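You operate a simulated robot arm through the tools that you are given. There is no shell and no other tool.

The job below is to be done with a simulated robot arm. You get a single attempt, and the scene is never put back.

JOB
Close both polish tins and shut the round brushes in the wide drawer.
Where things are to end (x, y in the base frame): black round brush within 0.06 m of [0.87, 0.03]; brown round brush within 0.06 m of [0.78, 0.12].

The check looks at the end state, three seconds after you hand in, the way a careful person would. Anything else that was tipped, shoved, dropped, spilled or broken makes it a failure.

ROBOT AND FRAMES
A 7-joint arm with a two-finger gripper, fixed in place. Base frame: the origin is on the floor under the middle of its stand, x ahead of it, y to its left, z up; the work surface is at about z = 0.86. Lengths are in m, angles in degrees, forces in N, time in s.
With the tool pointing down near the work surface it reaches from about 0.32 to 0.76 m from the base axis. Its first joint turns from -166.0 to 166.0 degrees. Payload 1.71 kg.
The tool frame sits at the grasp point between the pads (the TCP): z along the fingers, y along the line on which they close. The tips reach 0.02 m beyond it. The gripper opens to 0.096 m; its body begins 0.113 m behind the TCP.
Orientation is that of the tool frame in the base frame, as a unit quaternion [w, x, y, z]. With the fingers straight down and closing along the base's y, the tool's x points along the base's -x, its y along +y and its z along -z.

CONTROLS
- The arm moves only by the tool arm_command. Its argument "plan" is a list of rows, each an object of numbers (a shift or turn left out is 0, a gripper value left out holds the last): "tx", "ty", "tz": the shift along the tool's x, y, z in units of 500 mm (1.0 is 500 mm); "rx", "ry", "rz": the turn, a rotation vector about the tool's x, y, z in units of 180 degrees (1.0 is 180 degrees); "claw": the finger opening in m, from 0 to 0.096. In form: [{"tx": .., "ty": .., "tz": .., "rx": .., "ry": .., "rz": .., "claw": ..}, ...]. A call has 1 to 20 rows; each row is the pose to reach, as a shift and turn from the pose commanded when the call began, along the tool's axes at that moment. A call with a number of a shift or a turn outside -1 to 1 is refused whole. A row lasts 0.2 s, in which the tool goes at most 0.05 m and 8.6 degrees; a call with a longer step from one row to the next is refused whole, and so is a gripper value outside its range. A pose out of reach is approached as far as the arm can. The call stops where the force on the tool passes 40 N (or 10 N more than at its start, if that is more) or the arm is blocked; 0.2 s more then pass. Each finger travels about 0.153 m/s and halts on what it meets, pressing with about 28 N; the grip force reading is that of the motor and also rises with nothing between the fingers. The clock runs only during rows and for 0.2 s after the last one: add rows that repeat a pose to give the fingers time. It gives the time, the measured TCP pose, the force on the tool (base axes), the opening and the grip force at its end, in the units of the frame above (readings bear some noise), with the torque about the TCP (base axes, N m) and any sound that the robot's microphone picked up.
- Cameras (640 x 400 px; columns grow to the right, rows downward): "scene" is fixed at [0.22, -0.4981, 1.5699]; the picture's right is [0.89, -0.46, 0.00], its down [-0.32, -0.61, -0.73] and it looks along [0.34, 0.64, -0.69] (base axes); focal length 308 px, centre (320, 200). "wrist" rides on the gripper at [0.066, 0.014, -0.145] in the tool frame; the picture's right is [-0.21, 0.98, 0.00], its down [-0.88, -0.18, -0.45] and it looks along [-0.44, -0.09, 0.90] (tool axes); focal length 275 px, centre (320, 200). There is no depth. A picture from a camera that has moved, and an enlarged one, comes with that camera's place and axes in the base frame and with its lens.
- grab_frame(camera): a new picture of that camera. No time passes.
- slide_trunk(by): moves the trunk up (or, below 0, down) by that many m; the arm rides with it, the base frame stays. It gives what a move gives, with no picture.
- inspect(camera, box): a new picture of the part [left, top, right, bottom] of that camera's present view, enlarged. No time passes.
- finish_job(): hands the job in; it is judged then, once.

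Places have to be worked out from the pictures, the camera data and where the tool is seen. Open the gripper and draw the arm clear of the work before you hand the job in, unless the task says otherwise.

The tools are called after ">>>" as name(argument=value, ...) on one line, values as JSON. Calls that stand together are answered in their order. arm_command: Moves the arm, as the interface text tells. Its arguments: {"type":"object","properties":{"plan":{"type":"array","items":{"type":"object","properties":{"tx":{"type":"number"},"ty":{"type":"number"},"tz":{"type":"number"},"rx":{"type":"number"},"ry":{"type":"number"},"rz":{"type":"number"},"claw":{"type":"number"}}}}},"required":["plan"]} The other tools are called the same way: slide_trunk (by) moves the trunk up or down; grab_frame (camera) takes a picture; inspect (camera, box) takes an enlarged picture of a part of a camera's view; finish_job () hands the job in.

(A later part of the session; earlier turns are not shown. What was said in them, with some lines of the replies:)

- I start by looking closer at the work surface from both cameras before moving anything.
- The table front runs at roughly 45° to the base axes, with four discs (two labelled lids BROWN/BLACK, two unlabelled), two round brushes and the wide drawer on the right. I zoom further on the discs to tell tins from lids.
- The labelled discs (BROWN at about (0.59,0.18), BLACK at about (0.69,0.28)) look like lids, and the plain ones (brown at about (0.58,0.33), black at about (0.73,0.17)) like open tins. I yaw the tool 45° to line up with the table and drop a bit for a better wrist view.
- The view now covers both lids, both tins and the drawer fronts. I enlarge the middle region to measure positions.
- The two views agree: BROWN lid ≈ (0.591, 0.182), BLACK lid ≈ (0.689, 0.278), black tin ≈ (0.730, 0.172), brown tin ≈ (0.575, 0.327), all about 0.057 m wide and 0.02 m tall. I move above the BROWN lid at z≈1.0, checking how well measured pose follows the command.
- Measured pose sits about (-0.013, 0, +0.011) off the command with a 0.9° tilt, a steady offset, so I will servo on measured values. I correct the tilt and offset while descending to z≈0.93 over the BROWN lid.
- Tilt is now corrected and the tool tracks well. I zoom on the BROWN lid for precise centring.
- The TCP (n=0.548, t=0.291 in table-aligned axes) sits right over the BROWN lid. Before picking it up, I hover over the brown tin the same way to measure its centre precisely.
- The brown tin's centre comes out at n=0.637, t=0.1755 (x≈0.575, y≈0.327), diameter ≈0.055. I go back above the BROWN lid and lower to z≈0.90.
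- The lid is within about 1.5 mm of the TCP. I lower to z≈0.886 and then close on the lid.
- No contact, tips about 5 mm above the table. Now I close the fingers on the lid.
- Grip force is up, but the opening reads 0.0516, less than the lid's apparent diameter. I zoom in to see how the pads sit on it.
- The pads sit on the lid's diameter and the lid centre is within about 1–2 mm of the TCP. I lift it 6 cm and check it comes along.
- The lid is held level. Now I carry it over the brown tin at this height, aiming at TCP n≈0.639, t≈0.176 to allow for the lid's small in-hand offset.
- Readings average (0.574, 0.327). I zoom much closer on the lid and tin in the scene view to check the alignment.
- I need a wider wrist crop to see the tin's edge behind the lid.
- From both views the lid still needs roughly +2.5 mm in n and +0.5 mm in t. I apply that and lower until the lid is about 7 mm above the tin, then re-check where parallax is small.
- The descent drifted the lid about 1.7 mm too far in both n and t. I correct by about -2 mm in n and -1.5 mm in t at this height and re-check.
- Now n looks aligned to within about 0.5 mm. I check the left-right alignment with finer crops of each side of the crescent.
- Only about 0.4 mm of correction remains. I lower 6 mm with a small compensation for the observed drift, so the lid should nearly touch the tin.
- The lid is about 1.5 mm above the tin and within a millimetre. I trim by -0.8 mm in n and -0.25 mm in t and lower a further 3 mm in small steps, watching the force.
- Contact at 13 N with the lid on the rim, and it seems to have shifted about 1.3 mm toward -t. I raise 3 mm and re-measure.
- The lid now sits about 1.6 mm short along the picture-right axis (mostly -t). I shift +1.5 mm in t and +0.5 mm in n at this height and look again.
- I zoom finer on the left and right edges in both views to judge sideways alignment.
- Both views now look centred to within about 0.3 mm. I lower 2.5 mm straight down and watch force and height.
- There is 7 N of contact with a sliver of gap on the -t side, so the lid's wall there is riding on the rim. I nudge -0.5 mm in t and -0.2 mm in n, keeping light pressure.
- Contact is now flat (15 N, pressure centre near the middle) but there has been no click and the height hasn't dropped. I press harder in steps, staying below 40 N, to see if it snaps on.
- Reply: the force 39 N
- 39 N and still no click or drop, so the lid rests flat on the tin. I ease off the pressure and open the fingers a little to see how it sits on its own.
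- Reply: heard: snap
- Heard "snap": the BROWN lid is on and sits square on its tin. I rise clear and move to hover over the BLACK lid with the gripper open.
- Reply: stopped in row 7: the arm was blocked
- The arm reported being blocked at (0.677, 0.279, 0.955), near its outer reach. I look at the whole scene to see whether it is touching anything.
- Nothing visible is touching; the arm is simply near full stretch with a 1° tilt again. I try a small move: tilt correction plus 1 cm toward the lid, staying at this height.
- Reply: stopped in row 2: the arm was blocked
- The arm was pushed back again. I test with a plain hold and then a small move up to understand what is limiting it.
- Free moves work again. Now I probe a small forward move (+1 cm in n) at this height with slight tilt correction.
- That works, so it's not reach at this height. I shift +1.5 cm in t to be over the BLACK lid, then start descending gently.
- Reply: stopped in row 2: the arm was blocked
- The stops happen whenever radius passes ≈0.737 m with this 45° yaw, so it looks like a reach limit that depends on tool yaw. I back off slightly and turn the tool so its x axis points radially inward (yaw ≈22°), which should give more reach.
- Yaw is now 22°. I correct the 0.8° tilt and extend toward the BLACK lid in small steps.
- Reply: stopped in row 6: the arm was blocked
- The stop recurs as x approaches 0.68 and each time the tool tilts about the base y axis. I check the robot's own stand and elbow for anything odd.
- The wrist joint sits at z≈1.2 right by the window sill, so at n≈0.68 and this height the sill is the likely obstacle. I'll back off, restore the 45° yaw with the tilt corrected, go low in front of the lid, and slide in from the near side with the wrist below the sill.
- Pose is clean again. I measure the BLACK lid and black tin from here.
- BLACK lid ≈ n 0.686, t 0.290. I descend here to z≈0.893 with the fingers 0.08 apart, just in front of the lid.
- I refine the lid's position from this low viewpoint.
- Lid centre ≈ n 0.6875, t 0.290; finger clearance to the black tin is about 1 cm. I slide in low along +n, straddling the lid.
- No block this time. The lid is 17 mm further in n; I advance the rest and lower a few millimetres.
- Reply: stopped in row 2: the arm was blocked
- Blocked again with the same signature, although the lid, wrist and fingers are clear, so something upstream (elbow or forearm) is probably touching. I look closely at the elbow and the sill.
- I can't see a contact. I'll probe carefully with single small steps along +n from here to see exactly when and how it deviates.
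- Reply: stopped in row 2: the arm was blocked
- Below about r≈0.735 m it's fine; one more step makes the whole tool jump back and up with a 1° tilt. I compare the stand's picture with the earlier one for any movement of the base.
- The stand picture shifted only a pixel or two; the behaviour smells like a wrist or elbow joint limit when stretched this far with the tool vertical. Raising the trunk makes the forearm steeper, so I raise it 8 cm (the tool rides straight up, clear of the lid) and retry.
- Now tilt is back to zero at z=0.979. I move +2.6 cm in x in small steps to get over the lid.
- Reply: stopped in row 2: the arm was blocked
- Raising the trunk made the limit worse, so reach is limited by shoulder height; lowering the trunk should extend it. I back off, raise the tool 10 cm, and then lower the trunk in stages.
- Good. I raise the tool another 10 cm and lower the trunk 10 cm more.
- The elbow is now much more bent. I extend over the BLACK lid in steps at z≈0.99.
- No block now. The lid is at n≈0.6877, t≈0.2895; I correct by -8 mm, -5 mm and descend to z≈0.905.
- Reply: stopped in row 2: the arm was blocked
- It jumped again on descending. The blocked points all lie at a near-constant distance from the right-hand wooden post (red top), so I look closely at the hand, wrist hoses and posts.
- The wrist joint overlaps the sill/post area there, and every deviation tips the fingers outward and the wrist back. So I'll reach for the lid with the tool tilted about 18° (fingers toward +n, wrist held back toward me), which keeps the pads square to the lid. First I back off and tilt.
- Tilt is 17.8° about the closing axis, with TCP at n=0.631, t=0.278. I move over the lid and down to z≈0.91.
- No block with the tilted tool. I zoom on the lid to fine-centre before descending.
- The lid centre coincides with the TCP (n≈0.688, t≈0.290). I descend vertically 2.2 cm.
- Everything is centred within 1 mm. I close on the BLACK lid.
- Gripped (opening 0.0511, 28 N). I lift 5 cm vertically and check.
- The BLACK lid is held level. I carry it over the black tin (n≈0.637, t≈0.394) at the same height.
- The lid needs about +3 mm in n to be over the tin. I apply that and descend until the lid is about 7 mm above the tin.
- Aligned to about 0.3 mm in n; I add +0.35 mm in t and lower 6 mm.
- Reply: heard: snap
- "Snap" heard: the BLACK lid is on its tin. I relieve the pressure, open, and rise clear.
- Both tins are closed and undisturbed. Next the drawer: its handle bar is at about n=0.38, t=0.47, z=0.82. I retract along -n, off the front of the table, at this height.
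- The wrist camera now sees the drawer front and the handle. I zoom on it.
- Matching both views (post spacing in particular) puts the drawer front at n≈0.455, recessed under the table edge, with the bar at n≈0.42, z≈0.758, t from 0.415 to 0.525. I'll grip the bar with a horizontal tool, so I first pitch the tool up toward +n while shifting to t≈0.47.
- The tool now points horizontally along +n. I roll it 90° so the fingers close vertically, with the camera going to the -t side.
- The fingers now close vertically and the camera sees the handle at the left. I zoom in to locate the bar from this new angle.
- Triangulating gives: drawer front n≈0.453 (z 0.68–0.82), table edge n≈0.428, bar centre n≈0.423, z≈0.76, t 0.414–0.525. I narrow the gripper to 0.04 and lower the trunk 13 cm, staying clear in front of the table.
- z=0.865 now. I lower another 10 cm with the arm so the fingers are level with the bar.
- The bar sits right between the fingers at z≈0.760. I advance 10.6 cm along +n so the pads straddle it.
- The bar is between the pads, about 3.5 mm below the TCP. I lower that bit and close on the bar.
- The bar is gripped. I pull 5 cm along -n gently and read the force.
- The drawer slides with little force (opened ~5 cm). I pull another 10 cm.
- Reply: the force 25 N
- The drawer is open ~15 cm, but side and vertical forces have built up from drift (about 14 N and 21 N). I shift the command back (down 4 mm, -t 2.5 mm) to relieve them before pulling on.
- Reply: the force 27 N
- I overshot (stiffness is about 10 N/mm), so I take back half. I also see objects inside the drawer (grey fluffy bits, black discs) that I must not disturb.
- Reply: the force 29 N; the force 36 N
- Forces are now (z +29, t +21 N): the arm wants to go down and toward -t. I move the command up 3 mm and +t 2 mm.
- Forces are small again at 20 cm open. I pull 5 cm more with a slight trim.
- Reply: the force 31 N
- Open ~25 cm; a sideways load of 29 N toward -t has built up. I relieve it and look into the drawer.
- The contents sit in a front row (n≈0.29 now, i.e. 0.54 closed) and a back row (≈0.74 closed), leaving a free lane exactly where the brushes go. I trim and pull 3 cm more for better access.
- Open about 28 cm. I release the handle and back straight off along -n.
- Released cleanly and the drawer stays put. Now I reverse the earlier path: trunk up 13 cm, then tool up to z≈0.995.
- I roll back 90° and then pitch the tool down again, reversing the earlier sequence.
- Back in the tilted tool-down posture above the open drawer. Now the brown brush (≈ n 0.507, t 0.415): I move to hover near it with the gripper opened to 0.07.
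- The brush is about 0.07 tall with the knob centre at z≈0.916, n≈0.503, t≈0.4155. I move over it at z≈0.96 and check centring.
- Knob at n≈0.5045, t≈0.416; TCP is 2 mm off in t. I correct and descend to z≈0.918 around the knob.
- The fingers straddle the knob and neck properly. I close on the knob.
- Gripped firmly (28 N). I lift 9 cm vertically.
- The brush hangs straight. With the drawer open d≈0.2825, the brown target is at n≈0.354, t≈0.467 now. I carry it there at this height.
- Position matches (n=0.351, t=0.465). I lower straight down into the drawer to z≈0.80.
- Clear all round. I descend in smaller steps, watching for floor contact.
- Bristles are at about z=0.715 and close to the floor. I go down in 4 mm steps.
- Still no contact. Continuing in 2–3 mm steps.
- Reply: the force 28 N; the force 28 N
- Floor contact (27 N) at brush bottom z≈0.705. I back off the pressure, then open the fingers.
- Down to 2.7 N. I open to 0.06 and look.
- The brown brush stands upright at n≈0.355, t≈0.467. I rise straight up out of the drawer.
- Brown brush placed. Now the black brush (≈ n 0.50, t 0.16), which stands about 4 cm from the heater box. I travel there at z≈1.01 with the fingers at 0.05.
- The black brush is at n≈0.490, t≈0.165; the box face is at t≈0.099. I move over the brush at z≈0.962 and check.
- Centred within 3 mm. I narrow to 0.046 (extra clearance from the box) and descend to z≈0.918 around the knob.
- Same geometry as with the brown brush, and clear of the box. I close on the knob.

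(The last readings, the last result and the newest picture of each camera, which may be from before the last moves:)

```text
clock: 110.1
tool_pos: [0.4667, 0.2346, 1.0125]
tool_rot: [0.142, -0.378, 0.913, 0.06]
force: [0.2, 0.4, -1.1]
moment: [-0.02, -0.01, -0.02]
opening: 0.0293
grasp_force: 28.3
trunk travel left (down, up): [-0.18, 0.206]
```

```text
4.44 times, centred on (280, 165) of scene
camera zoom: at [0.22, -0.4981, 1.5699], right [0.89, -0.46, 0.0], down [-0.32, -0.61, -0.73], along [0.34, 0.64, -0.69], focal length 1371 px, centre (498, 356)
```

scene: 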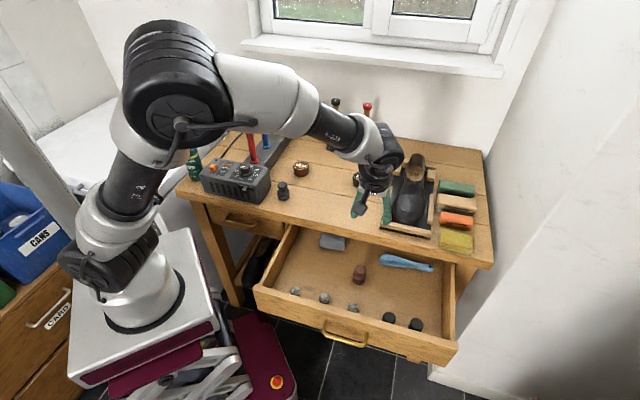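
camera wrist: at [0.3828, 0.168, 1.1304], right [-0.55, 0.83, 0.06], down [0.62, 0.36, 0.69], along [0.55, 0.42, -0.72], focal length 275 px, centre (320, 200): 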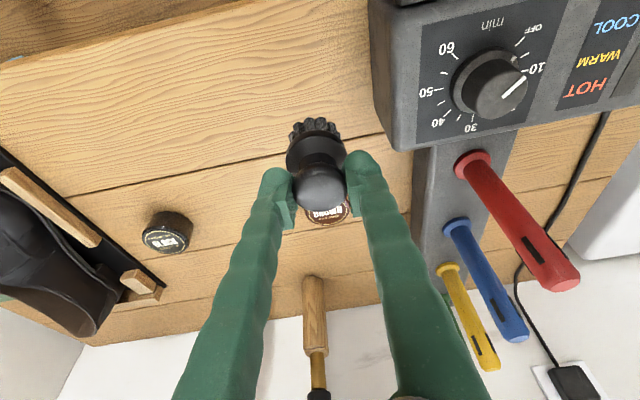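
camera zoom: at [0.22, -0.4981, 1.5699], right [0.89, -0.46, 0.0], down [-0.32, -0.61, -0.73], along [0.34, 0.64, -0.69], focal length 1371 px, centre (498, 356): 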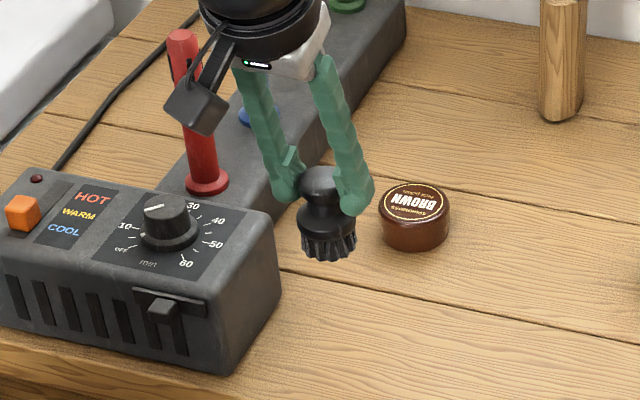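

Held. The black target with the drawer open is n≈0.354, t≈0.594. I carry it there at this height in small steps.

>>> arm_command(plan=[{"tx": 0.027, "ty": -0.086, "tz": -0.0087}, {"tx": 0.0541, "ty": -0.172, "tz": -0.0174}, {"tx": 0.0812, "ty": -0.258, "tz": -0.0261}, {"tx": 0.1082, "ty": -0.344, "tz": -0.0348}, {"tx": 0.1353, "ty": -0.43, "tz": -0.0435}, {"tx": 0.1624, "ty": -0.516, "tz": -0.0523}, {"tx": 0.1894, "ty": -0.602, "tz": -0.061}, {"tx": 0.2165, "ty": -0.688, "tz": -0.0697}, {"tx": 0.2435, "ty": -0.774, "tz": -0.0784}, {"tx": 0.2706, "ty": -0.86, "tz": -0.0871}, {"tx": 0.2706, "ty": -0.86, "tz": -0.0871}])

>>> grab_frame(camera="wrist")

>>> grab_frame(camera="scene")

```text
clock: 112.5
tool_pos: [0.6717, -0.1725, 1.0118]
tool_rot: [0.142, -0.379, 0.912, 0.06]
force: [0.2, -0.3, 0.0]
moment: [0.0, 0.01, -0.02]
opening: 0.0293
grasp_force: 28.2
trunk travel left (down, up): [-0.18, 0.206]
```

```text
taken
camera wrist: at [0.5864, -0.2385, 1.1288], right [-0.55, 0.83, 0.06], down [0.63, 0.36, 0.69], along [0.55, 0.42, -0.72], focal length 275 px, centre (320, 200)
```

wrist: 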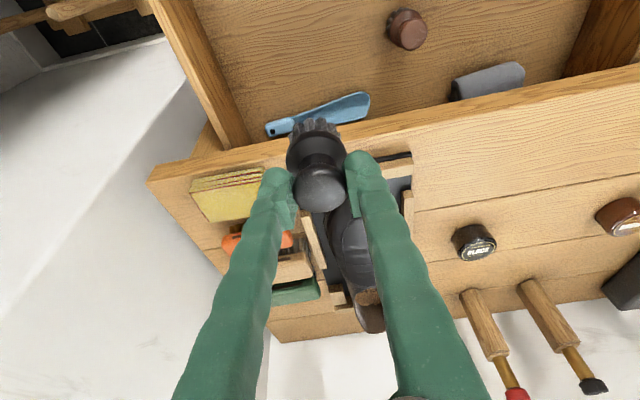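

```text
taken
```

scene: 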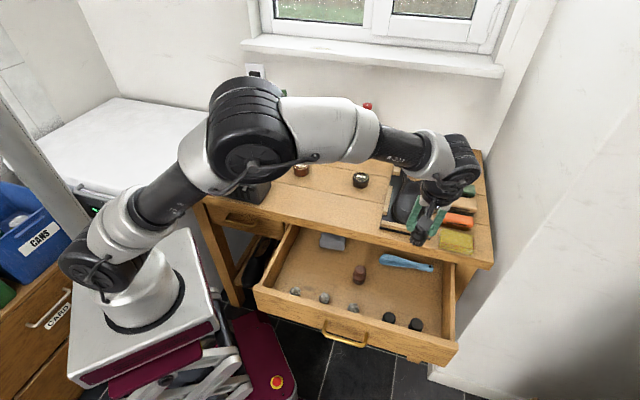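

Right over the target (n=0.353, t=0.597). I lower into the drawer to z≈0.80.

>>> arm_command(plan=[{"tx": 0.022, "ty": 0.006, "tz": 0.072}, {"tx": 0.046, "ty": 0.006, "tz": 0.146}, {"tx": 0.07, "ty": 0.006, "tz": 0.22}, {"tx": 0.094, "ty": 0.006, "tz": 0.294}, {"tx": 0.112, "ty": 0.006, "tz": 0.35}, {"tx": 0.128, "ty": 0.006, "tz": 0.402}, {"tx": 0.128, "ty": 0.006, "tz": 0.402}])

>>> grab_frame(camera="wrist")

>>> inspect(camera="scene", box=[310, 210, 470, 340])

```text
clock: 114.1
tool_pos: [0.6678, -0.1702, 0.798]
tool_rot: [0.142, -0.379, 0.912, 0.061]
force: [-0.2, -0.7, -0.3]
moment: [0.01, -0.03, -0.04]
opening: 0.0294
grasp_force: 28.1
trunk travel left (down, up): [-0.18, 0.206]
```

```text
taken
camera wrist: at [0.5837, -0.2369, 0.916], right [-0.55, 0.83, 0.06], down [0.62, 0.36, 0.69], along [0.55, 0.42, -0.72], focal length 275 px, centre (320, 200)
```

wrist: 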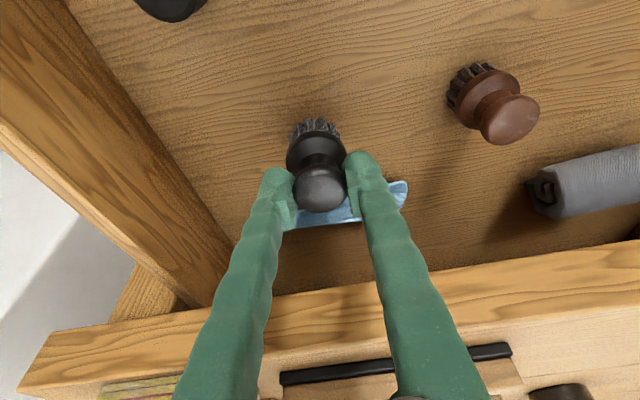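

```text
3.08 times, centred on (390, 275) of scene
camera zoom: at [0.22, -0.4981, 1.5699], right [0.89, -0.46, 0.0], down [-0.32, -0.61, -0.73], along [0.34, 0.64, -0.69], focal length 949 px, centre (105, -31)
```

zoom: 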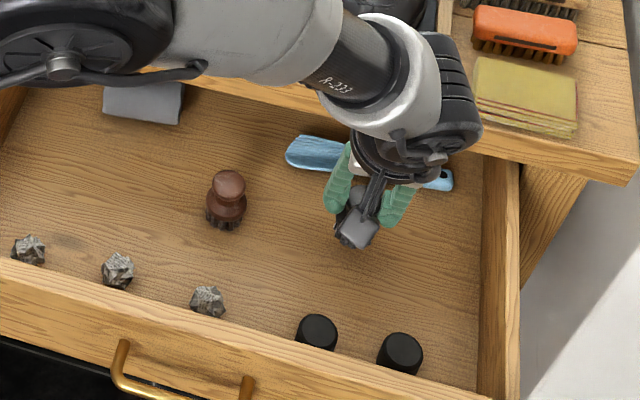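

On target (n=0.352, t=0.5925) and clear. I lower to just above the known floor height.

>>> arm_command(plan=[{"tx": 0.0061, "tz": 0.019}, {"tx": 0.0123, "tz": 0.0381}, {"tx": 0.0184, "tz": 0.0572}, {"tx": 0.0184, "tz": 0.0572}])

>>> arm_command(plan=[{"tx": 0.0012, "tz": 0.0038}, {"tx": 0.0012, "tz": 0.0038}])

```text
clock: 115.1
tool_pos: [0.6685, -0.1697, 0.7701]
tool_rot: [0.142, -0.379, 0.913, 0.06]
force: [-0.3, -0.8, 0.1]
moment: [-0.01, 0.01, 0.06]
opening: 0.0294
grasp_force: 28.1
trunk travel left (down, up): [-0.18, 0.206]
```

```text
clock: 115.7
tool_pos: [0.6684, -0.17, 0.7671]
tool_rot: [0.142, -0.378, 0.913, 0.059]
force: [-0.1, 0.4, -0.3]
moment: [0.02, -0.01, -0.03]
opening: 0.0293
grasp_force: 27.9
trunk travel left (down, up): [-0.18, 0.206]
```

No contact yet; continuing in 1.5–2 mm steps.

>>> arm_command(plan=[{"tx": 0.001, "tz": 0.003}, {"tx": 0.001, "tz": 0.003}])

>>> arm_command(plan=[{"tx": 0.001, "tz": 0.003}, {"tx": 0.001, "tz": 0.003}])

```text
clock: 116.3
tool_pos: [0.667, -0.1688, 0.7652]
tool_rot: [0.142, -0.378, 0.913, 0.059]
force: [-0.7, -1.0, 0.6]
moment: [0.0, 0.01, 0.01]
opening: 0.0293
grasp_force: 27.4
trunk travel left (down, up): [-0.18, 0.206]
```

```text
clock: 116.9
tool_pos: [0.6661, -0.1694, 0.7647]
tool_rot: [0.143, -0.379, 0.912, 0.059]
force: [-0.1, -0.4, 10.5]
moment: [0.12, 0.09, 0.04]
opening: 0.029
grasp_force: 28.1
trunk travel left (down, up): [-0.18, 0.206]
```

Contact at 10.5 N. I ease off slightly and open the fingers.

>>> arm_command(plan=[{"tx": -0.0005, "tz": -0.0016}, {"tx": -0.0005, "tz": -0.0016, "claw": 0.036}, {"tx": -0.0005, "tz": -0.0016, "claw": 0.05}, {"tx": -0.0005, "tz": -0.0016, "claw": 0.06}, {"tx": -0.0005, "tz": -0.0016, "claw": 0.06}])

>>> inspect(camera="wrist", box=[220, 60, 420, 230])

>>> inspect(camera="scene", box=[380, 240, 440, 290])

```text
clock: 118.1
tool_pos: [0.6667, -0.168, 0.7654]
tool_rot: [0.142, -0.379, 0.912, 0.06]
force: [0.0, 0.1, 0.8]
moment: [-0.01, -0.02, -0.02]
opening: 0.0602
grasp_force: 0.0
trunk travel left (down, up): [-0.18, 0.206]
```

```text
2.35 times, centred on (320, 145) of wrist
camera zoom: at [0.5819, -0.236, 0.8826], right [-0.55, 0.83, 0.06], down [0.63, 0.36, 0.69], along [0.55, 0.42, -0.72], focal length 648 px, centre (320, 329)
```

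zoom: 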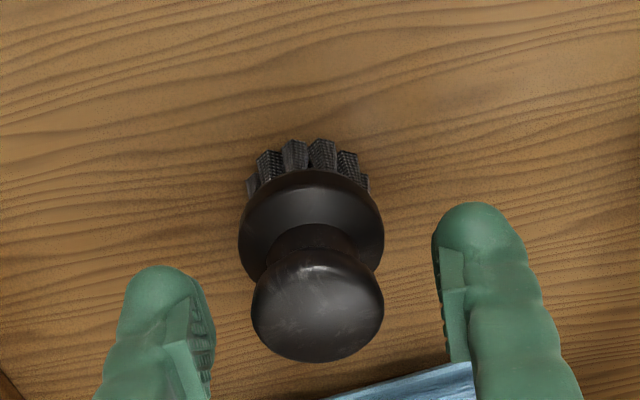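

```text
8.00 times, centred on (410, 265) of scene
camera zoom: at [0.22, -0.4981, 1.5699], right [0.89, -0.46, 0.0], down [-0.32, -0.61, -0.73], along [0.34, 0.64, -0.69], focal length 2467 px, centre (-400, -320)
```

zoom: 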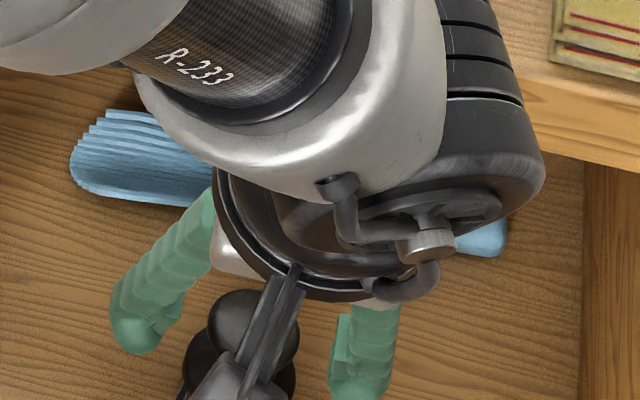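

The black brush stands upright at n≈0.353, t≈0.591. I rise straight up out of the drawer.

>>> arm_command(plan=[{"tx": -0.0255, "tz": -0.0794}, {"tx": -0.0511, "tz": -0.1588}, {"tx": -0.0766, "tz": -0.2382}, {"tx": -0.1022, "tz": -0.3176}, {"tx": -0.1277, "tz": -0.397}, {"tx": -0.1533, "tz": -0.4765}, {"tx": -0.1533, "tz": -0.4765}])

>>> grab_frame(camera="wrist")

>>> grab_frame(camera="scene")

```text
clock: 119.7
tool_pos: [0.6656, -0.1676, 1.0163]
tool_rot: [0.142, -0.378, 0.913, 0.06]
force: [0.4, -1.1, -0.2]
moment: [0.02, 0.01, -0.03]
opening: 0.0598
grasp_force: 0.0
trunk travel left (down, up): [-0.18, 0.206]
```

```text
taken
camera wrist: at [0.5818, -0.2352, 1.1334], right [-0.55, 0.83, 0.06], down [0.63, 0.36, 0.69], along [0.55, 0.42, -0.72], focal length 275 px, centre (320, 200)
```

wrist: 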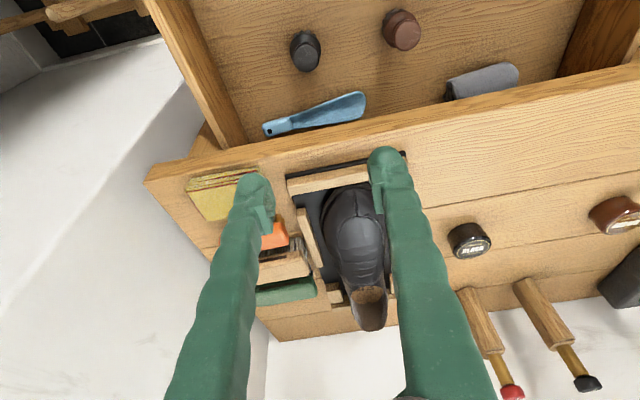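

```text
taken
```

scene: 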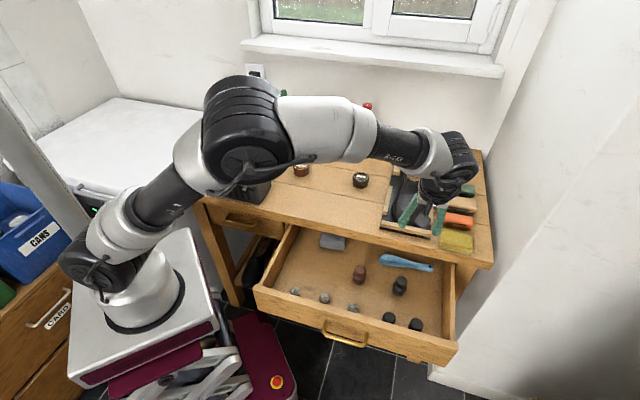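

Both brushes stand in the drawer. Now I'll close it by pushing slowly on the middle of the handle bar with closed fingers (tool still pointing down). First I move in front of the drawer at this height and close the fingers.

>>> arm_command(plan=[{"tx": 0.072, "ty": 0.03, "tz": -0.0232, "claw": 0.04}, {"tx": 0.144, "ty": 0.06, "tz": -0.0463, "claw": 0.02}, {"tx": 0.216, "ty": 0.09, "tz": -0.0695, "claw": 0.0}, {"tx": 0.288, "ty": 0.119, "tz": -0.0926}, {"tx": 0.36, "ty": 0.148, "tz": -0.1158}, {"tx": 0.432, "ty": 0.178, "tz": -0.139}, {"tx": 0.504, "ty": 0.207, "tz": -0.162}, {"tx": 0.5754, "ty": 0.237, "tz": -0.1852}, {"tx": 0.5754, "ty": 0.237, "tz": -0.1852}])

>>> grab_frame(camera="scene")

>>> grab_frame(camera="wrist")

```text
clock: 121.7
tool_pos: [0.3681, -0.3017, 1.0127]
tool_rot: [0.142, -0.378, 0.913, 0.059]
force: [-0.2, 0.5, 0.8]
moment: [-0.02, 0.0, -0.03]
opening: 0.0
grasp_force: 28.0
trunk travel left (down, up): [-0.18, 0.206]
```

```text
taken
```

scene: 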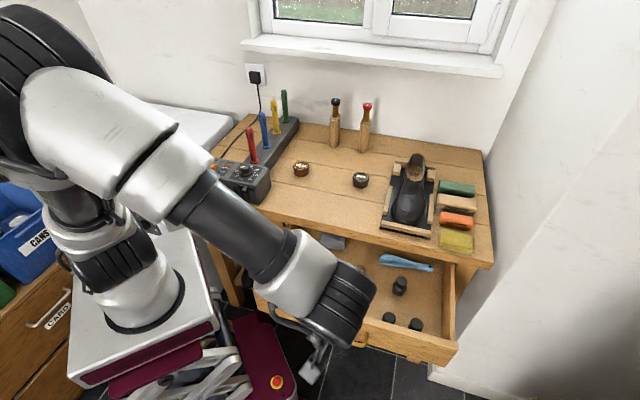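

```text
taken
camera wrist: at [0.2835, -0.3676, 1.1305], right [-0.55, 0.83, 0.06], down [0.63, 0.36, 0.69], along [0.55, 0.42, -0.72], focal length 275 px, centre (320, 200)
```

wrist: 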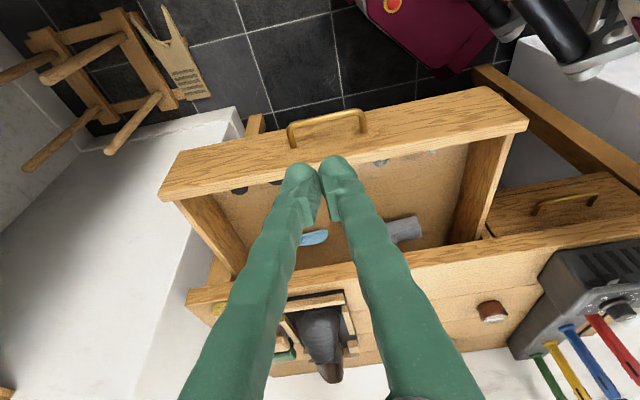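

I'm in front of the handle (bar at n≈0.13, t≈0.468). I descend to z≈0.755, well clear of the bar.

>>> arm_command(plan=[{"tx": 0.0263, "tz": 0.0819}, {"tx": 0.0527, "tz": 0.1637}, {"tx": 0.079, "tz": 0.2456}, {"tx": 0.1053, "tz": 0.3275}, {"tx": 0.1317, "tz": 0.4093}, {"tx": 0.158, "tz": 0.4912}, {"tx": 0.158, "tz": 0.4912}])

>>> grab_frame(camera="wrist")

>>> grab_frame(camera="scene")

```text
clock: 123.3
tool_pos: [0.3693, -0.2981, 0.7578]
tool_rot: [0.143, -0.379, 0.912, 0.061]
force: [0.2, -0.6, -0.3]
moment: [0.01, 0.0, 0.01]
opening: 0.0
grasp_force: 28.4
trunk travel left (down, up): [-0.18, 0.206]
```

```text
taken
camera wrist: at [0.2847, -0.3649, 0.8771], right [-0.55, 0.83, 0.06], down [0.62, 0.36, 0.69], along [0.55, 0.42, -0.72], focal length 275 px, centre (320, 200)
```

wrist: 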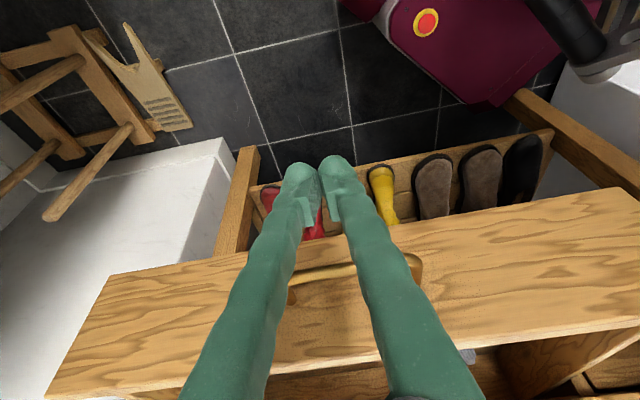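

```text
taken
```

scene: 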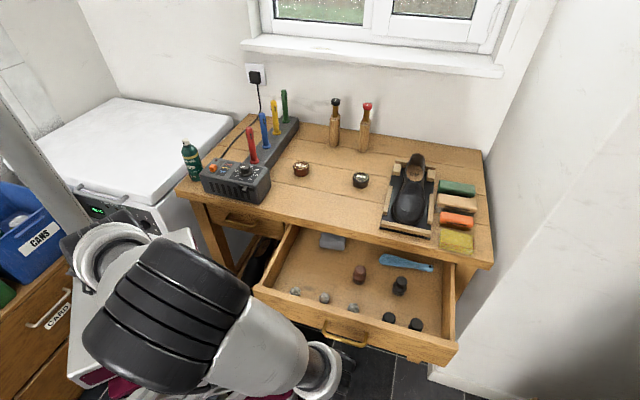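

The fingers are level with the bar, 7 cm in front of it. I push slowly along +n at about 4 cm/s.

>>> arm_command(plan=[{"tx": -0.025, "tz": 0.008}, {"tx": -0.05, "tz": 0.0161}, {"tx": -0.075, "tz": 0.0241}, {"tx": -0.09, "tz": 0.029}, {"tx": -0.1, "tz": 0.0322}, {"tx": -0.11, "tz": 0.0354}, {"tx": -0.12, "tz": 0.0386}, {"tx": -0.13, "tz": 0.0418}, {"tx": -0.143, "tz": 0.046}, {"tx": -0.156, "tz": 0.0502}, {"tx": -0.169, "tz": 0.0544}, {"tx": -0.182, "tz": 0.0586}, {"tx": -0.195, "tz": 0.0628}, {"tx": -0.208, "tz": 0.0669}, {"tx": -0.221, "tz": 0.0711}, {"tx": -0.234, "tz": 0.0753}, {"tx": -0.247, "tz": 0.0795}, {"tx": -0.26, "tz": 0.0837}, {"tx": -0.26, "tz": 0.0837}])

>>> grab_frame(camera="scene")

>>> grab_frame(camera="wrist")

```text
clock: 127.3
tool_pos: [0.4659, -0.2028, 0.7569]
tool_rot: [0.142, -0.379, 0.913, 0.06]
force: [-0.4, 0.2, -0.3]
moment: [0.0, 0.02, -0.01]
opening: 0.0
grasp_force: 28.0
trunk travel left (down, up): [-0.18, 0.206]
```

```text
taken
```

scene: 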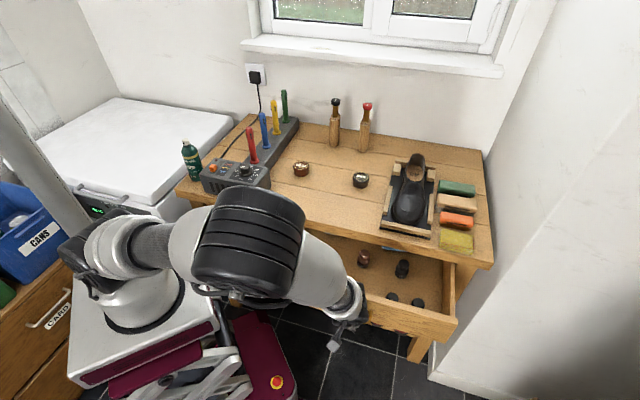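

```text
taken
camera wrist: at [0.3806, -0.2691, 0.8751], right [-0.55, 0.83, 0.06], down [0.62, 0.36, 0.69], along [0.55, 0.42, -0.72], focal length 275 px, centre (320, 200)
```

wrist: 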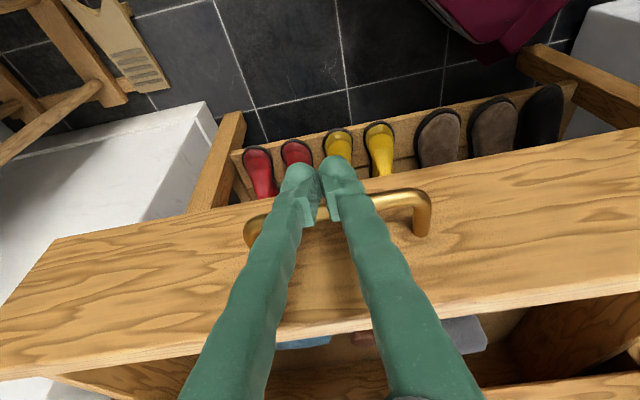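

The drawer is closing. I check the contents before continuing.

>>> inspect(camera="scene", box=[320, 220, 470, 350])

```text
3.08 times, centred on (395, 285) of scene
camera zoom: at [0.22, -0.4981, 1.5699], right [0.89, -0.46, 0.0], down [-0.32, -0.61, -0.73], along [0.34, 0.64, -0.69], focal length 949 px, centre (89, -62)
```

zoom: 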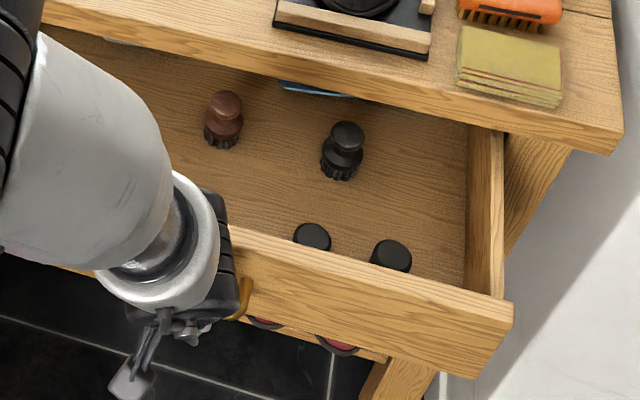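

Both brushes and the rest are upright. I keep pushing at the same slow rate.

>>> arm_command(plan=[{"tx": -0.013, "tz": 0.0042}, {"tx": -0.028, "tz": 0.009}, {"tx": -0.044, "tz": 0.0142}, {"tx": -0.06, "tz": 0.0193}, {"tx": -0.076, "tz": 0.0245}, {"tx": -0.092, "tz": 0.0296}, {"tx": -0.108, "tz": 0.0348}, {"tx": -0.124, "tz": 0.0399}, {"tx": -0.14, "tz": 0.0451}, {"tx": -0.156, "tz": 0.0502}, {"tx": -0.172, "tz": 0.0554}, {"tx": -0.188, "tz": 0.0605}, {"tx": -0.204, "tz": 0.0657}, {"tx": -0.22, "tz": 0.0708}, {"tx": -0.236, "tz": 0.076}, {"tx": -0.252, "tz": 0.0811}, {"tx": -0.268, "tz": 0.0863}, {"tx": -0.28, "tz": 0.0902}, {"tx": -0.28, "tz": 0.0902}])

>>> grab_frame(camera="scene")

>>> grab_frame(camera="wrist")

```text
clock: 131.3
tool_pos: [0.5693, -0.0979, 0.7569]
tool_rot: [0.143, -0.379, 0.912, 0.06]
force: [0.0, -0.4, -0.6]
moment: [0.01, -0.03, -0.03]
opening: 0.0
grasp_force: 27.9
trunk travel left (down, up): [-0.18, 0.206]
```

```text
taken
```

scene: 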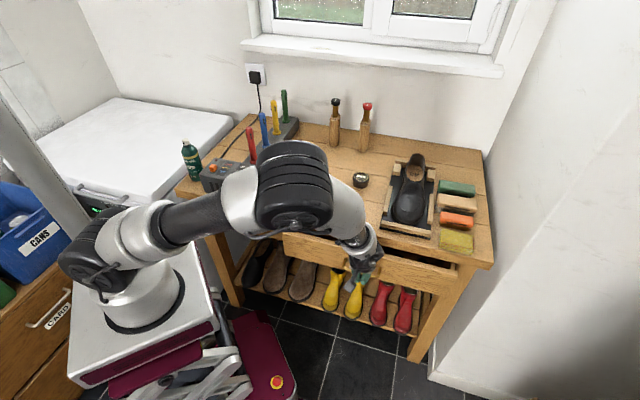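

```text
taken
camera wrist: at [0.4855, -0.1652, 0.8749], right [-0.55, 0.83, 0.06], down [0.62, 0.36, 0.69], along [0.55, 0.42, -0.72], focal length 275 px, centre (320, 200)
```

wrist: 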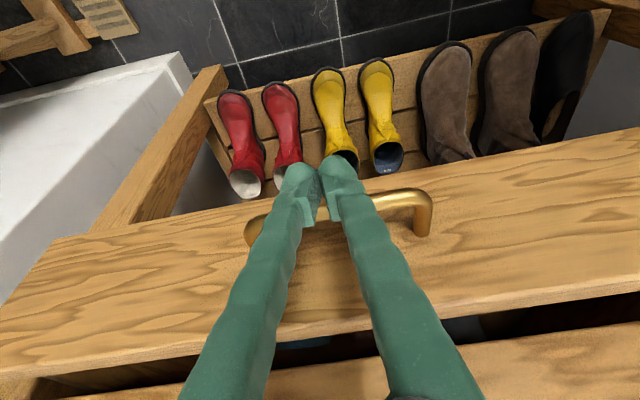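

About 7 cm remain. I continue in slower steps.

>>> arm_command(plan=[{"tx": -0.0115, "tz": 0.0037}, {"tx": -0.023, "tz": 0.0074}, {"tx": -0.0345, "tz": 0.0111}, {"tx": -0.046, "tz": 0.0148}, {"tx": -0.0575, "tz": 0.0185}, {"tx": -0.069, "tz": 0.0222}, {"tx": -0.0805, "tz": 0.0259}, {"tx": -0.092, "tz": 0.0296}, {"tx": -0.1, "tz": 0.0322}, {"tx": -0.108, "tz": 0.0348}, {"tx": -0.108, "tz": 0.0348}])

>>> inspect(camera="scene", box=[260, 200, 480, 330])

>>> grab_frame(camera="wrist")

```text
clock: 133.7
tool_pos: [0.6102, -0.0581, 0.755]
tool_rot: [0.142, -0.379, 0.912, 0.06]
force: [0.6, -0.1, -0.5]
moment: [0.02, 0.01, -0.03]
opening: 0.0
grasp_force: 27.5
trunk travel left (down, up): [-0.18, 0.206]
```

```text
2.91 times, centred on (370, 265) of scene
camera zoom: at [0.22, -0.4981, 1.5699], right [0.89, -0.46, 0.0], down [-0.32, -0.61, -0.73], along [0.34, 0.64, -0.69], focal length 897 px, centre (174, 11)
```

zoom: 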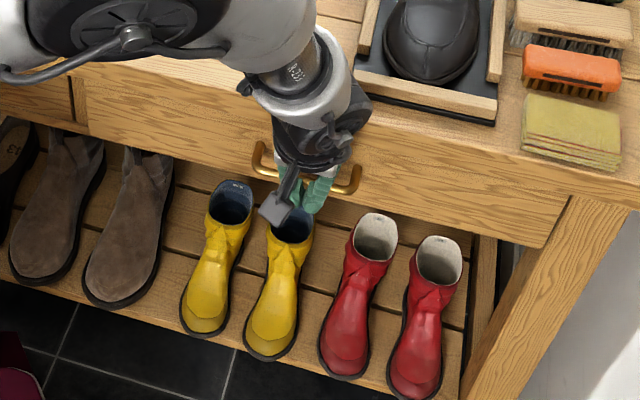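

```text
taken
camera wrist: at [0.5254, -0.125, 0.8744], right [-0.55, 0.83, 0.06], down [0.62, 0.36, 0.69], along [0.55, 0.42, -0.72], focal length 275 px, centre (320, 200)
```

wrist: 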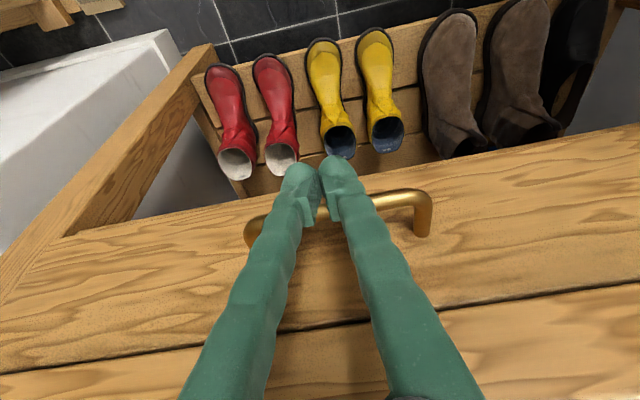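

Nearly shut. I push the last centimetre in 2 mm steps until the force rises.

>>> arm_command(plan=[{"tx": -0.0038, "tz": 0.0012}, {"tx": -0.0076, "tz": 0.0024}, {"tx": -0.0114, "tz": 0.0037}, {"tx": -0.0114, "tz": 0.0037}])

>>> arm_command(plan=[{"tx": -0.0038, "tz": 0.0012}, {"tx": -0.0076, "tz": 0.0024}, {"tx": -0.0076, "tz": 0.0024}])

```text
clock: 134.7
tool_pos: [0.613, -0.0546, 0.7569]
tool_rot: [0.143, -0.378, 0.913, 0.06]
force: [-2.2, -0.3, -1.4]
moment: [0.04, 0.06, 0.02]
opening: 0.0004
grasp_force: 28.0
trunk travel left (down, up): [-0.18, 0.206]
```

```text
clock: 135.5
tool_pos: [0.6157, -0.0515, 0.758]
tool_rot: [0.142, -0.378, 0.913, 0.06]
force: [-0.8, -2.5, -1.9]
moment: [-0.01, 0.02, -0.01]
opening: 0.0002
grasp_force: 28.1
trunk travel left (down, up): [-0.18, 0.206]
```

>>> arm_command(plan=[{"tx": -0.0038, "tz": 0.0012}, {"tx": -0.0076, "tz": 0.0024}, {"tx": -0.0076, "tz": 0.0024}])

>>> inspect(camera="wrist", box=[100, 200, 640, 400])

```text
clock: 136.3
tool_pos: [0.6187, -0.0485, 0.7585]
tool_rot: [0.142, -0.379, 0.913, 0.061]
force: [-1.3, -0.7, -0.9]
moment: [0.05, 0.02, -0.03]
opening: 0.0
grasp_force: 28.0
trunk travel left (down, up): [-0.18, 0.206]
```

```text
1.19 times, centred on (370, 300) of wrist
camera zoom: at [0.535, -0.1154, 0.875], right [-0.55, 0.83, 0.07], down [0.63, 0.36, 0.69], along [0.55, 0.42, -0.72], focal length 326 px, centre (261, 82)
```

zoom: 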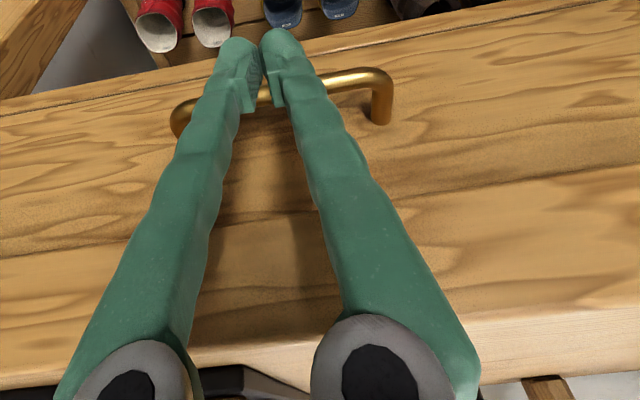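

>>> arm_command(plan=[{"tx": -0.0038, "tz": 0.0012}, {"tx": -0.0076, "tz": 0.0024}, {"tx": -0.0076, "tz": 0.0024}])

>>> arm_command(plan=[{"tx": -0.0038, "tz": 0.0012}, {"tx": -0.0038, "tz": 0.0012}])

>>> inspect(camera="scene", box=[270, 210, 470, 310])

```text
clock: 137.1
tool_pos: [0.6205, -0.0484, 0.7566]
tool_rot: [0.141, -0.377, 0.913, 0.06]
force: [-15.9, -14.1, 0.9]
moment: [0.01, -0.12, -0.06]
opening: 0.006
grasp_force: 29.4
trunk travel left (down, up): [-0.18, 0.206]
```

```text
clock: 137.7
tool_pos: [0.6207, -0.0476, 0.756]
tool_rot: [0.141, -0.377, 0.913, 0.06]
force: [-25.9, -23.6, 2.7]
moment: [0.02, -0.1, -0.03]
opening: 0.006
grasp_force: 29.4
trunk travel left (down, up): [-0.18, 0.206]
```

```text
3.20 times, centred on (370, 260) of scene
camera zoom: at [0.22, -0.4981, 1.5699], right [0.89, -0.46, 0.0], down [-0.32, -0.61, -0.73], along [0.34, 0.64, -0.69], focal length 987 px, centre (160, 8)
```

zoom: 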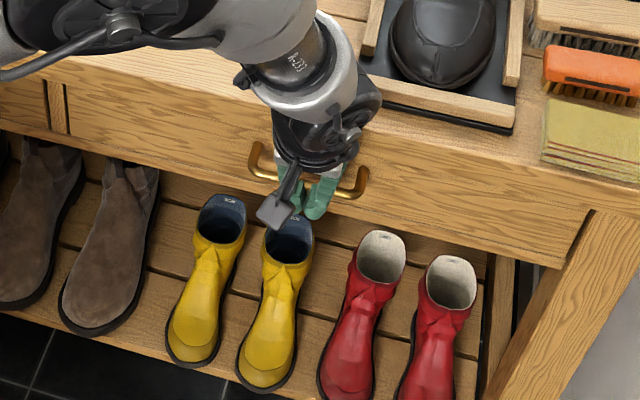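

The force jumped to 35 N along n: the drawer is against its stop, fully shut. I back straight off along -n, watching that the handle isn't dragged.

>>> arm_command(plan=[{"tx": 0.008, "tz": -0.0026}, {"tx": 0.016, "tz": -0.0051}, {"tx": 0.03, "tz": -0.0096}, {"tx": 0.06, "tz": -0.0193}, {"tx": 0.12, "tz": -0.0386}, {"tx": 0.19, "tz": -0.0611}, {"tx": 0.19, "tz": -0.0611}])

>>> inspect(camera="scene", box=[270, 190, 470, 310])

>>> grab_frame(camera="wrist")

```text
clock: 139.3
tool_pos: [0.5541, -0.1137, 0.7561]
tool_rot: [0.142, -0.378, 0.913, 0.06]
force: [-0.4, -0.3, -0.9]
moment: [0.03, 0.0, 0.01]
opening: 0.0002
grasp_force: 30.0
trunk travel left (down, up): [-0.18, 0.206]
```

```text
3.20 times, centred on (370, 250) of scene
camera zoom: at [0.22, -0.4981, 1.5699], right [0.89, -0.46, 0.0], down [-0.32, -0.61, -0.73], along [0.34, 0.64, -0.69], focal length 987 px, centre (160, 40)
```

zoom: 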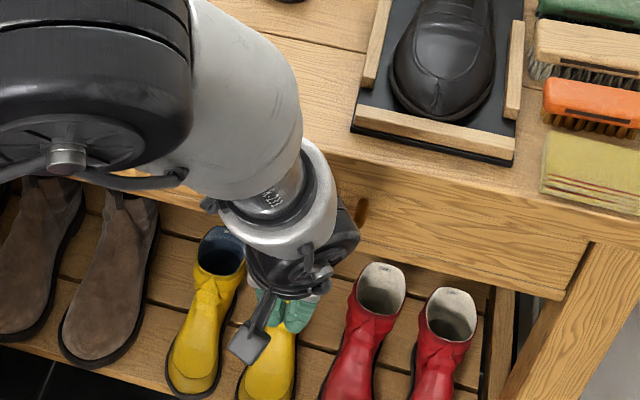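

```text
taken
camera wrist: at [0.4692, -0.1813, 0.8731], right [-0.55, 0.83, 0.06], down [0.62, 0.36, 0.69], along [0.55, 0.42, -0.72], focal length 275 px, centre (320, 200)
```

wrist: 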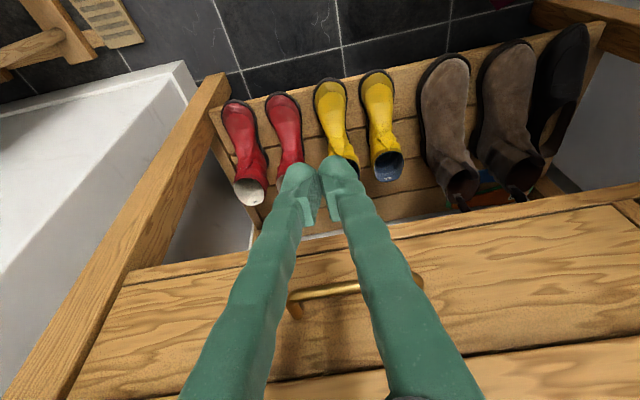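

The drawer is shut and the handle stayed put. I raise the tool straight up, clear of the table, opening the gripper.

>>> arm_command(plan=[{"tx": 0.02, "tz": -0.0064}, {"tx": -0.006, "tz": -0.088}, {"tx": -0.0315, "tz": -0.167}, {"tx": -0.057, "tz": -0.2465}, {"tx": -0.0825, "tz": -0.326}, {"tx": -0.108, "tz": -0.4055}, {"tx": -0.1335, "tz": -0.485}, {"tx": -0.159, "tz": -0.5645}, {"tx": -0.1845, "tz": -0.644, "claw": 0.04}, {"tx": -0.1845, "tz": -0.644, "claw": 0.08}, {"tx": -0.1845, "tz": -0.644, "claw": 0.09}])

>>> grab_frame(camera="scene")

>>> grab_frame(camera="wrist")

```text
clock: 141.7
tool_pos: [0.5482, -0.124, 1.0925]
tool_rot: [0.142, -0.378, 0.913, 0.059]
force: [0.7, -0.6, 0.4]
moment: [-0.01, 0.02, 0.0]
opening: 0.09
grasp_force: 0.1
trunk travel left (down, up): [-0.18, 0.206]
```

```text
taken
```

scene: 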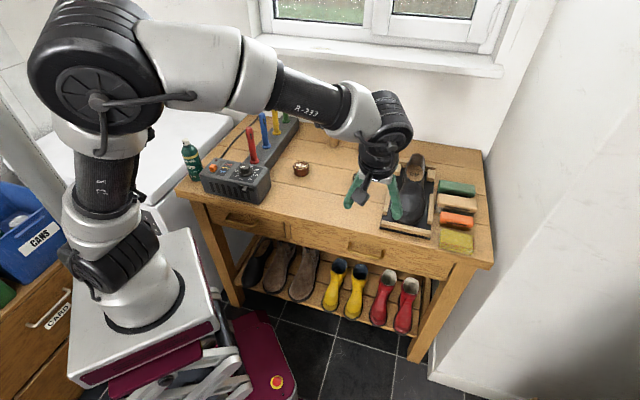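

```text
taken
camera wrist: at [0.4637, -0.1903, 1.2094], right [-0.55, 0.83, 0.06], down [0.63, 0.36, 0.69], along [0.55, 0.42, -0.72], focal length 275 px, centre (320, 200)
```

wrist: 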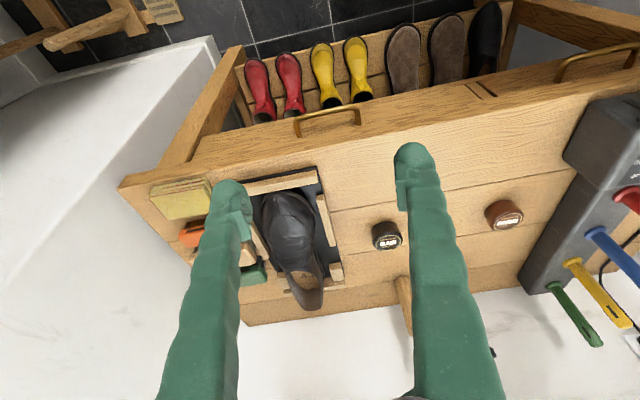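

The drawer front is flush again. I draw the arm further back off the table and take a final look at everything.

>>> arm_command(plan=[{"tx": 0.08, "tz": -0.0257}, {"tx": 0.16, "tz": -0.0515}, {"tx": 0.24, "tz": -0.0772}, {"tx": 0.32, "tz": -0.103}, {"tx": 0.32, "tz": -0.103}])

>>> grab_frame(camera="scene")

>>> inspect(camera="scene", box=[260, 90, 420, 220])

>>> inspect(camera="scene", box=[180, 180, 500, 350])

```text
clock: 142.9
tool_pos: [0.4273, -0.2436, 1.0933]
tool_rot: [0.142, -0.379, 0.913, 0.06]
force: [-0.3, -1.0, 0.2]
moment: [-0.01, 0.0, 0.0]
opening: 0.09
grasp_force: 0.1
trunk travel left (down, up): [-0.18, 0.206]
```

```text
taken
```

scene: 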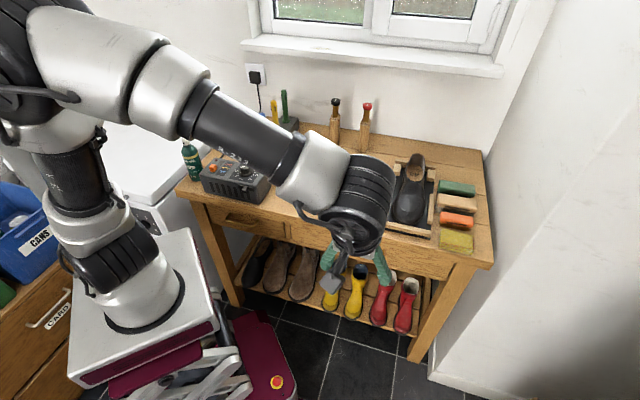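

```text
3.08 times, centred on (340, 155) of scene
camera zoom: at [0.22, -0.4981, 1.5699], right [0.89, -0.46, 0.0], down [-0.32, -0.61, -0.73], along [0.34, 0.64, -0.69], focal length 949 px, centre (258, 338)
```

zoom: 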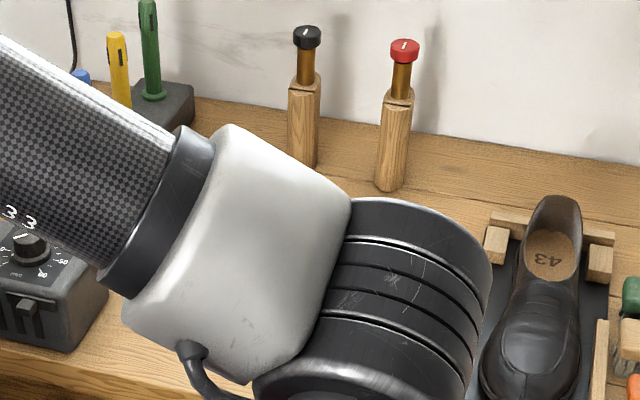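

```text
2.00 times, centred on (340, 265) of scene
camera zoom: at [0.22, -0.4981, 1.5699], right [0.89, -0.46, 0.0], down [-0.32, -0.61, -0.73], along [0.34, 0.64, -0.69], focal length 617 px, centre (280, 70)
```

zoom: 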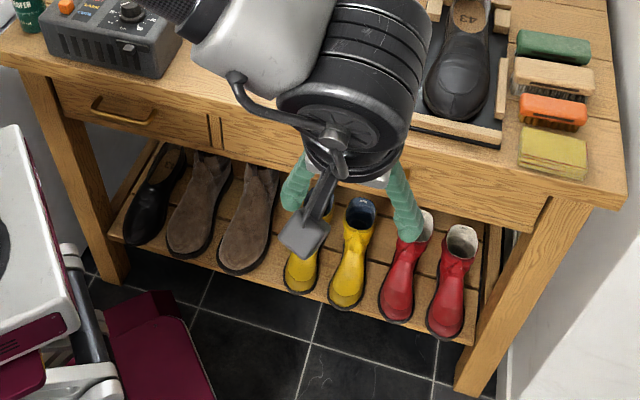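

The arm blocks part of the scene view, so I check the tins and drawer with the wrist camera.

>>> grab_frame(camera="wrist")

>>> inspect(camera="wrist", box=[300, 130, 560, 290])

>>> inspect(camera="wrist", box=[150, 60, 560, 220])

```text
taken
camera wrist: at [0.3428, -0.31, 1.2103], right [-0.55, 0.83, 0.06], down [0.63, 0.36, 0.69], along [0.55, 0.42, -0.72], focal length 275 px, centre (320, 200)
```

wrist: 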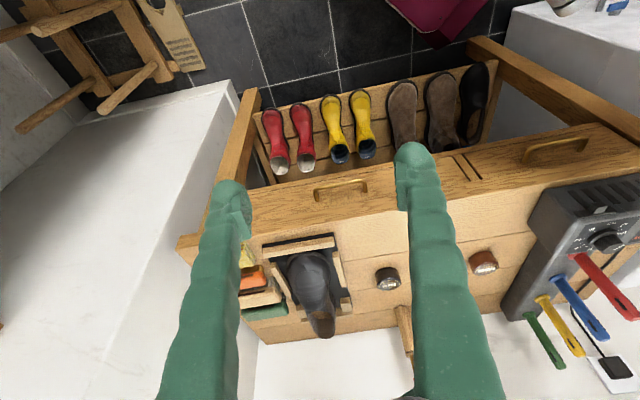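

```text
2.46 times, centred on (430, 210) of wrist
camera zoom: at [0.3428, -0.31, 1.2103], right [-0.55, 0.83, 0.06], down [0.63, 0.36, 0.69], along [0.55, 0.42, -0.72], focal length 678 px, centre (49, 175)
```

zoom: 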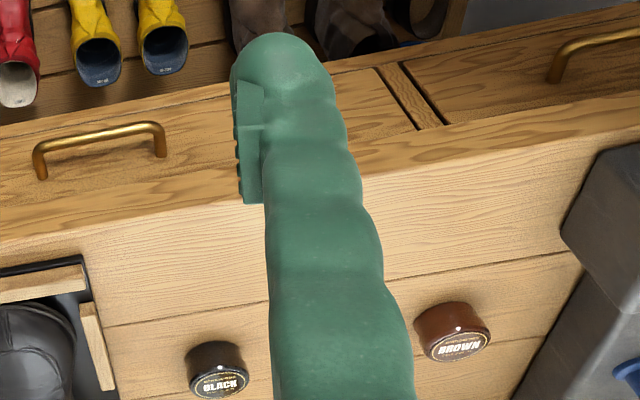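

```text
1.56 times, centred on (355, 140) of wrist
camera zoom: at [0.3428, -0.31, 1.2103], right [-0.55, 0.83, 0.06], down [0.63, 0.36, 0.69], along [0.55, 0.42, -0.72], focal length 430 px, centre (265, 294)
```

zoom: 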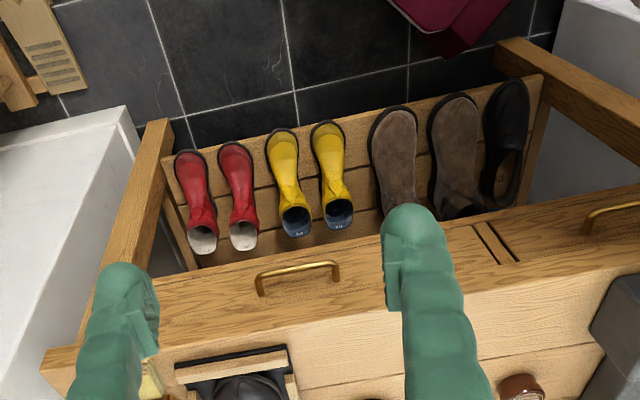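

Everything checks out. Both tins are closed with matching lids. The drawer is flush, with its bar back at n≈0.416 as at the start, and nothing else was disturbed. By my placement the brushes should now be at about (0.78, 0.12) for brown and (0.87, 0.03) for black. The gripper is open and the arm is clear, so I hand in.

>>> finish_job()

```text
The job is handed in.
```

I closed both polish tins and shut both round brushes in the wide drawer, then handed the job in; the result hasn't come back yet.

- **Tins:** The brown lid is on the brown tin and the black lid on the black tin. Each one gave an audible snap.
- **Brushes:** From where I set them down and how far the drawer was open, the brown brush should be about 1 mm from [0.78, 0.12]. The black one should be about 4 mm from [0.87, 0.03]. I couldn't see them once the drawer was fully shut, but both stood upright the last time I looked, partway through closing.
- **Drawer:** I pushed it against its stop, and the handle is back where it started. The other things in the drawer weren't touched and were standing normally when last visible.
- **Rest of the scene:** I saw nothing else tipped or moved. While I was reaching for the black lid, the arm stopped several times as blocked. I never found out why, though the window sill or the posts behind the lid are possible. I saw no contact, and the posts look unchanged. Tilting the tool got past it.

The gripper is open and the arm is clear of the table. The trunk is 0.12 m lower than where it started.
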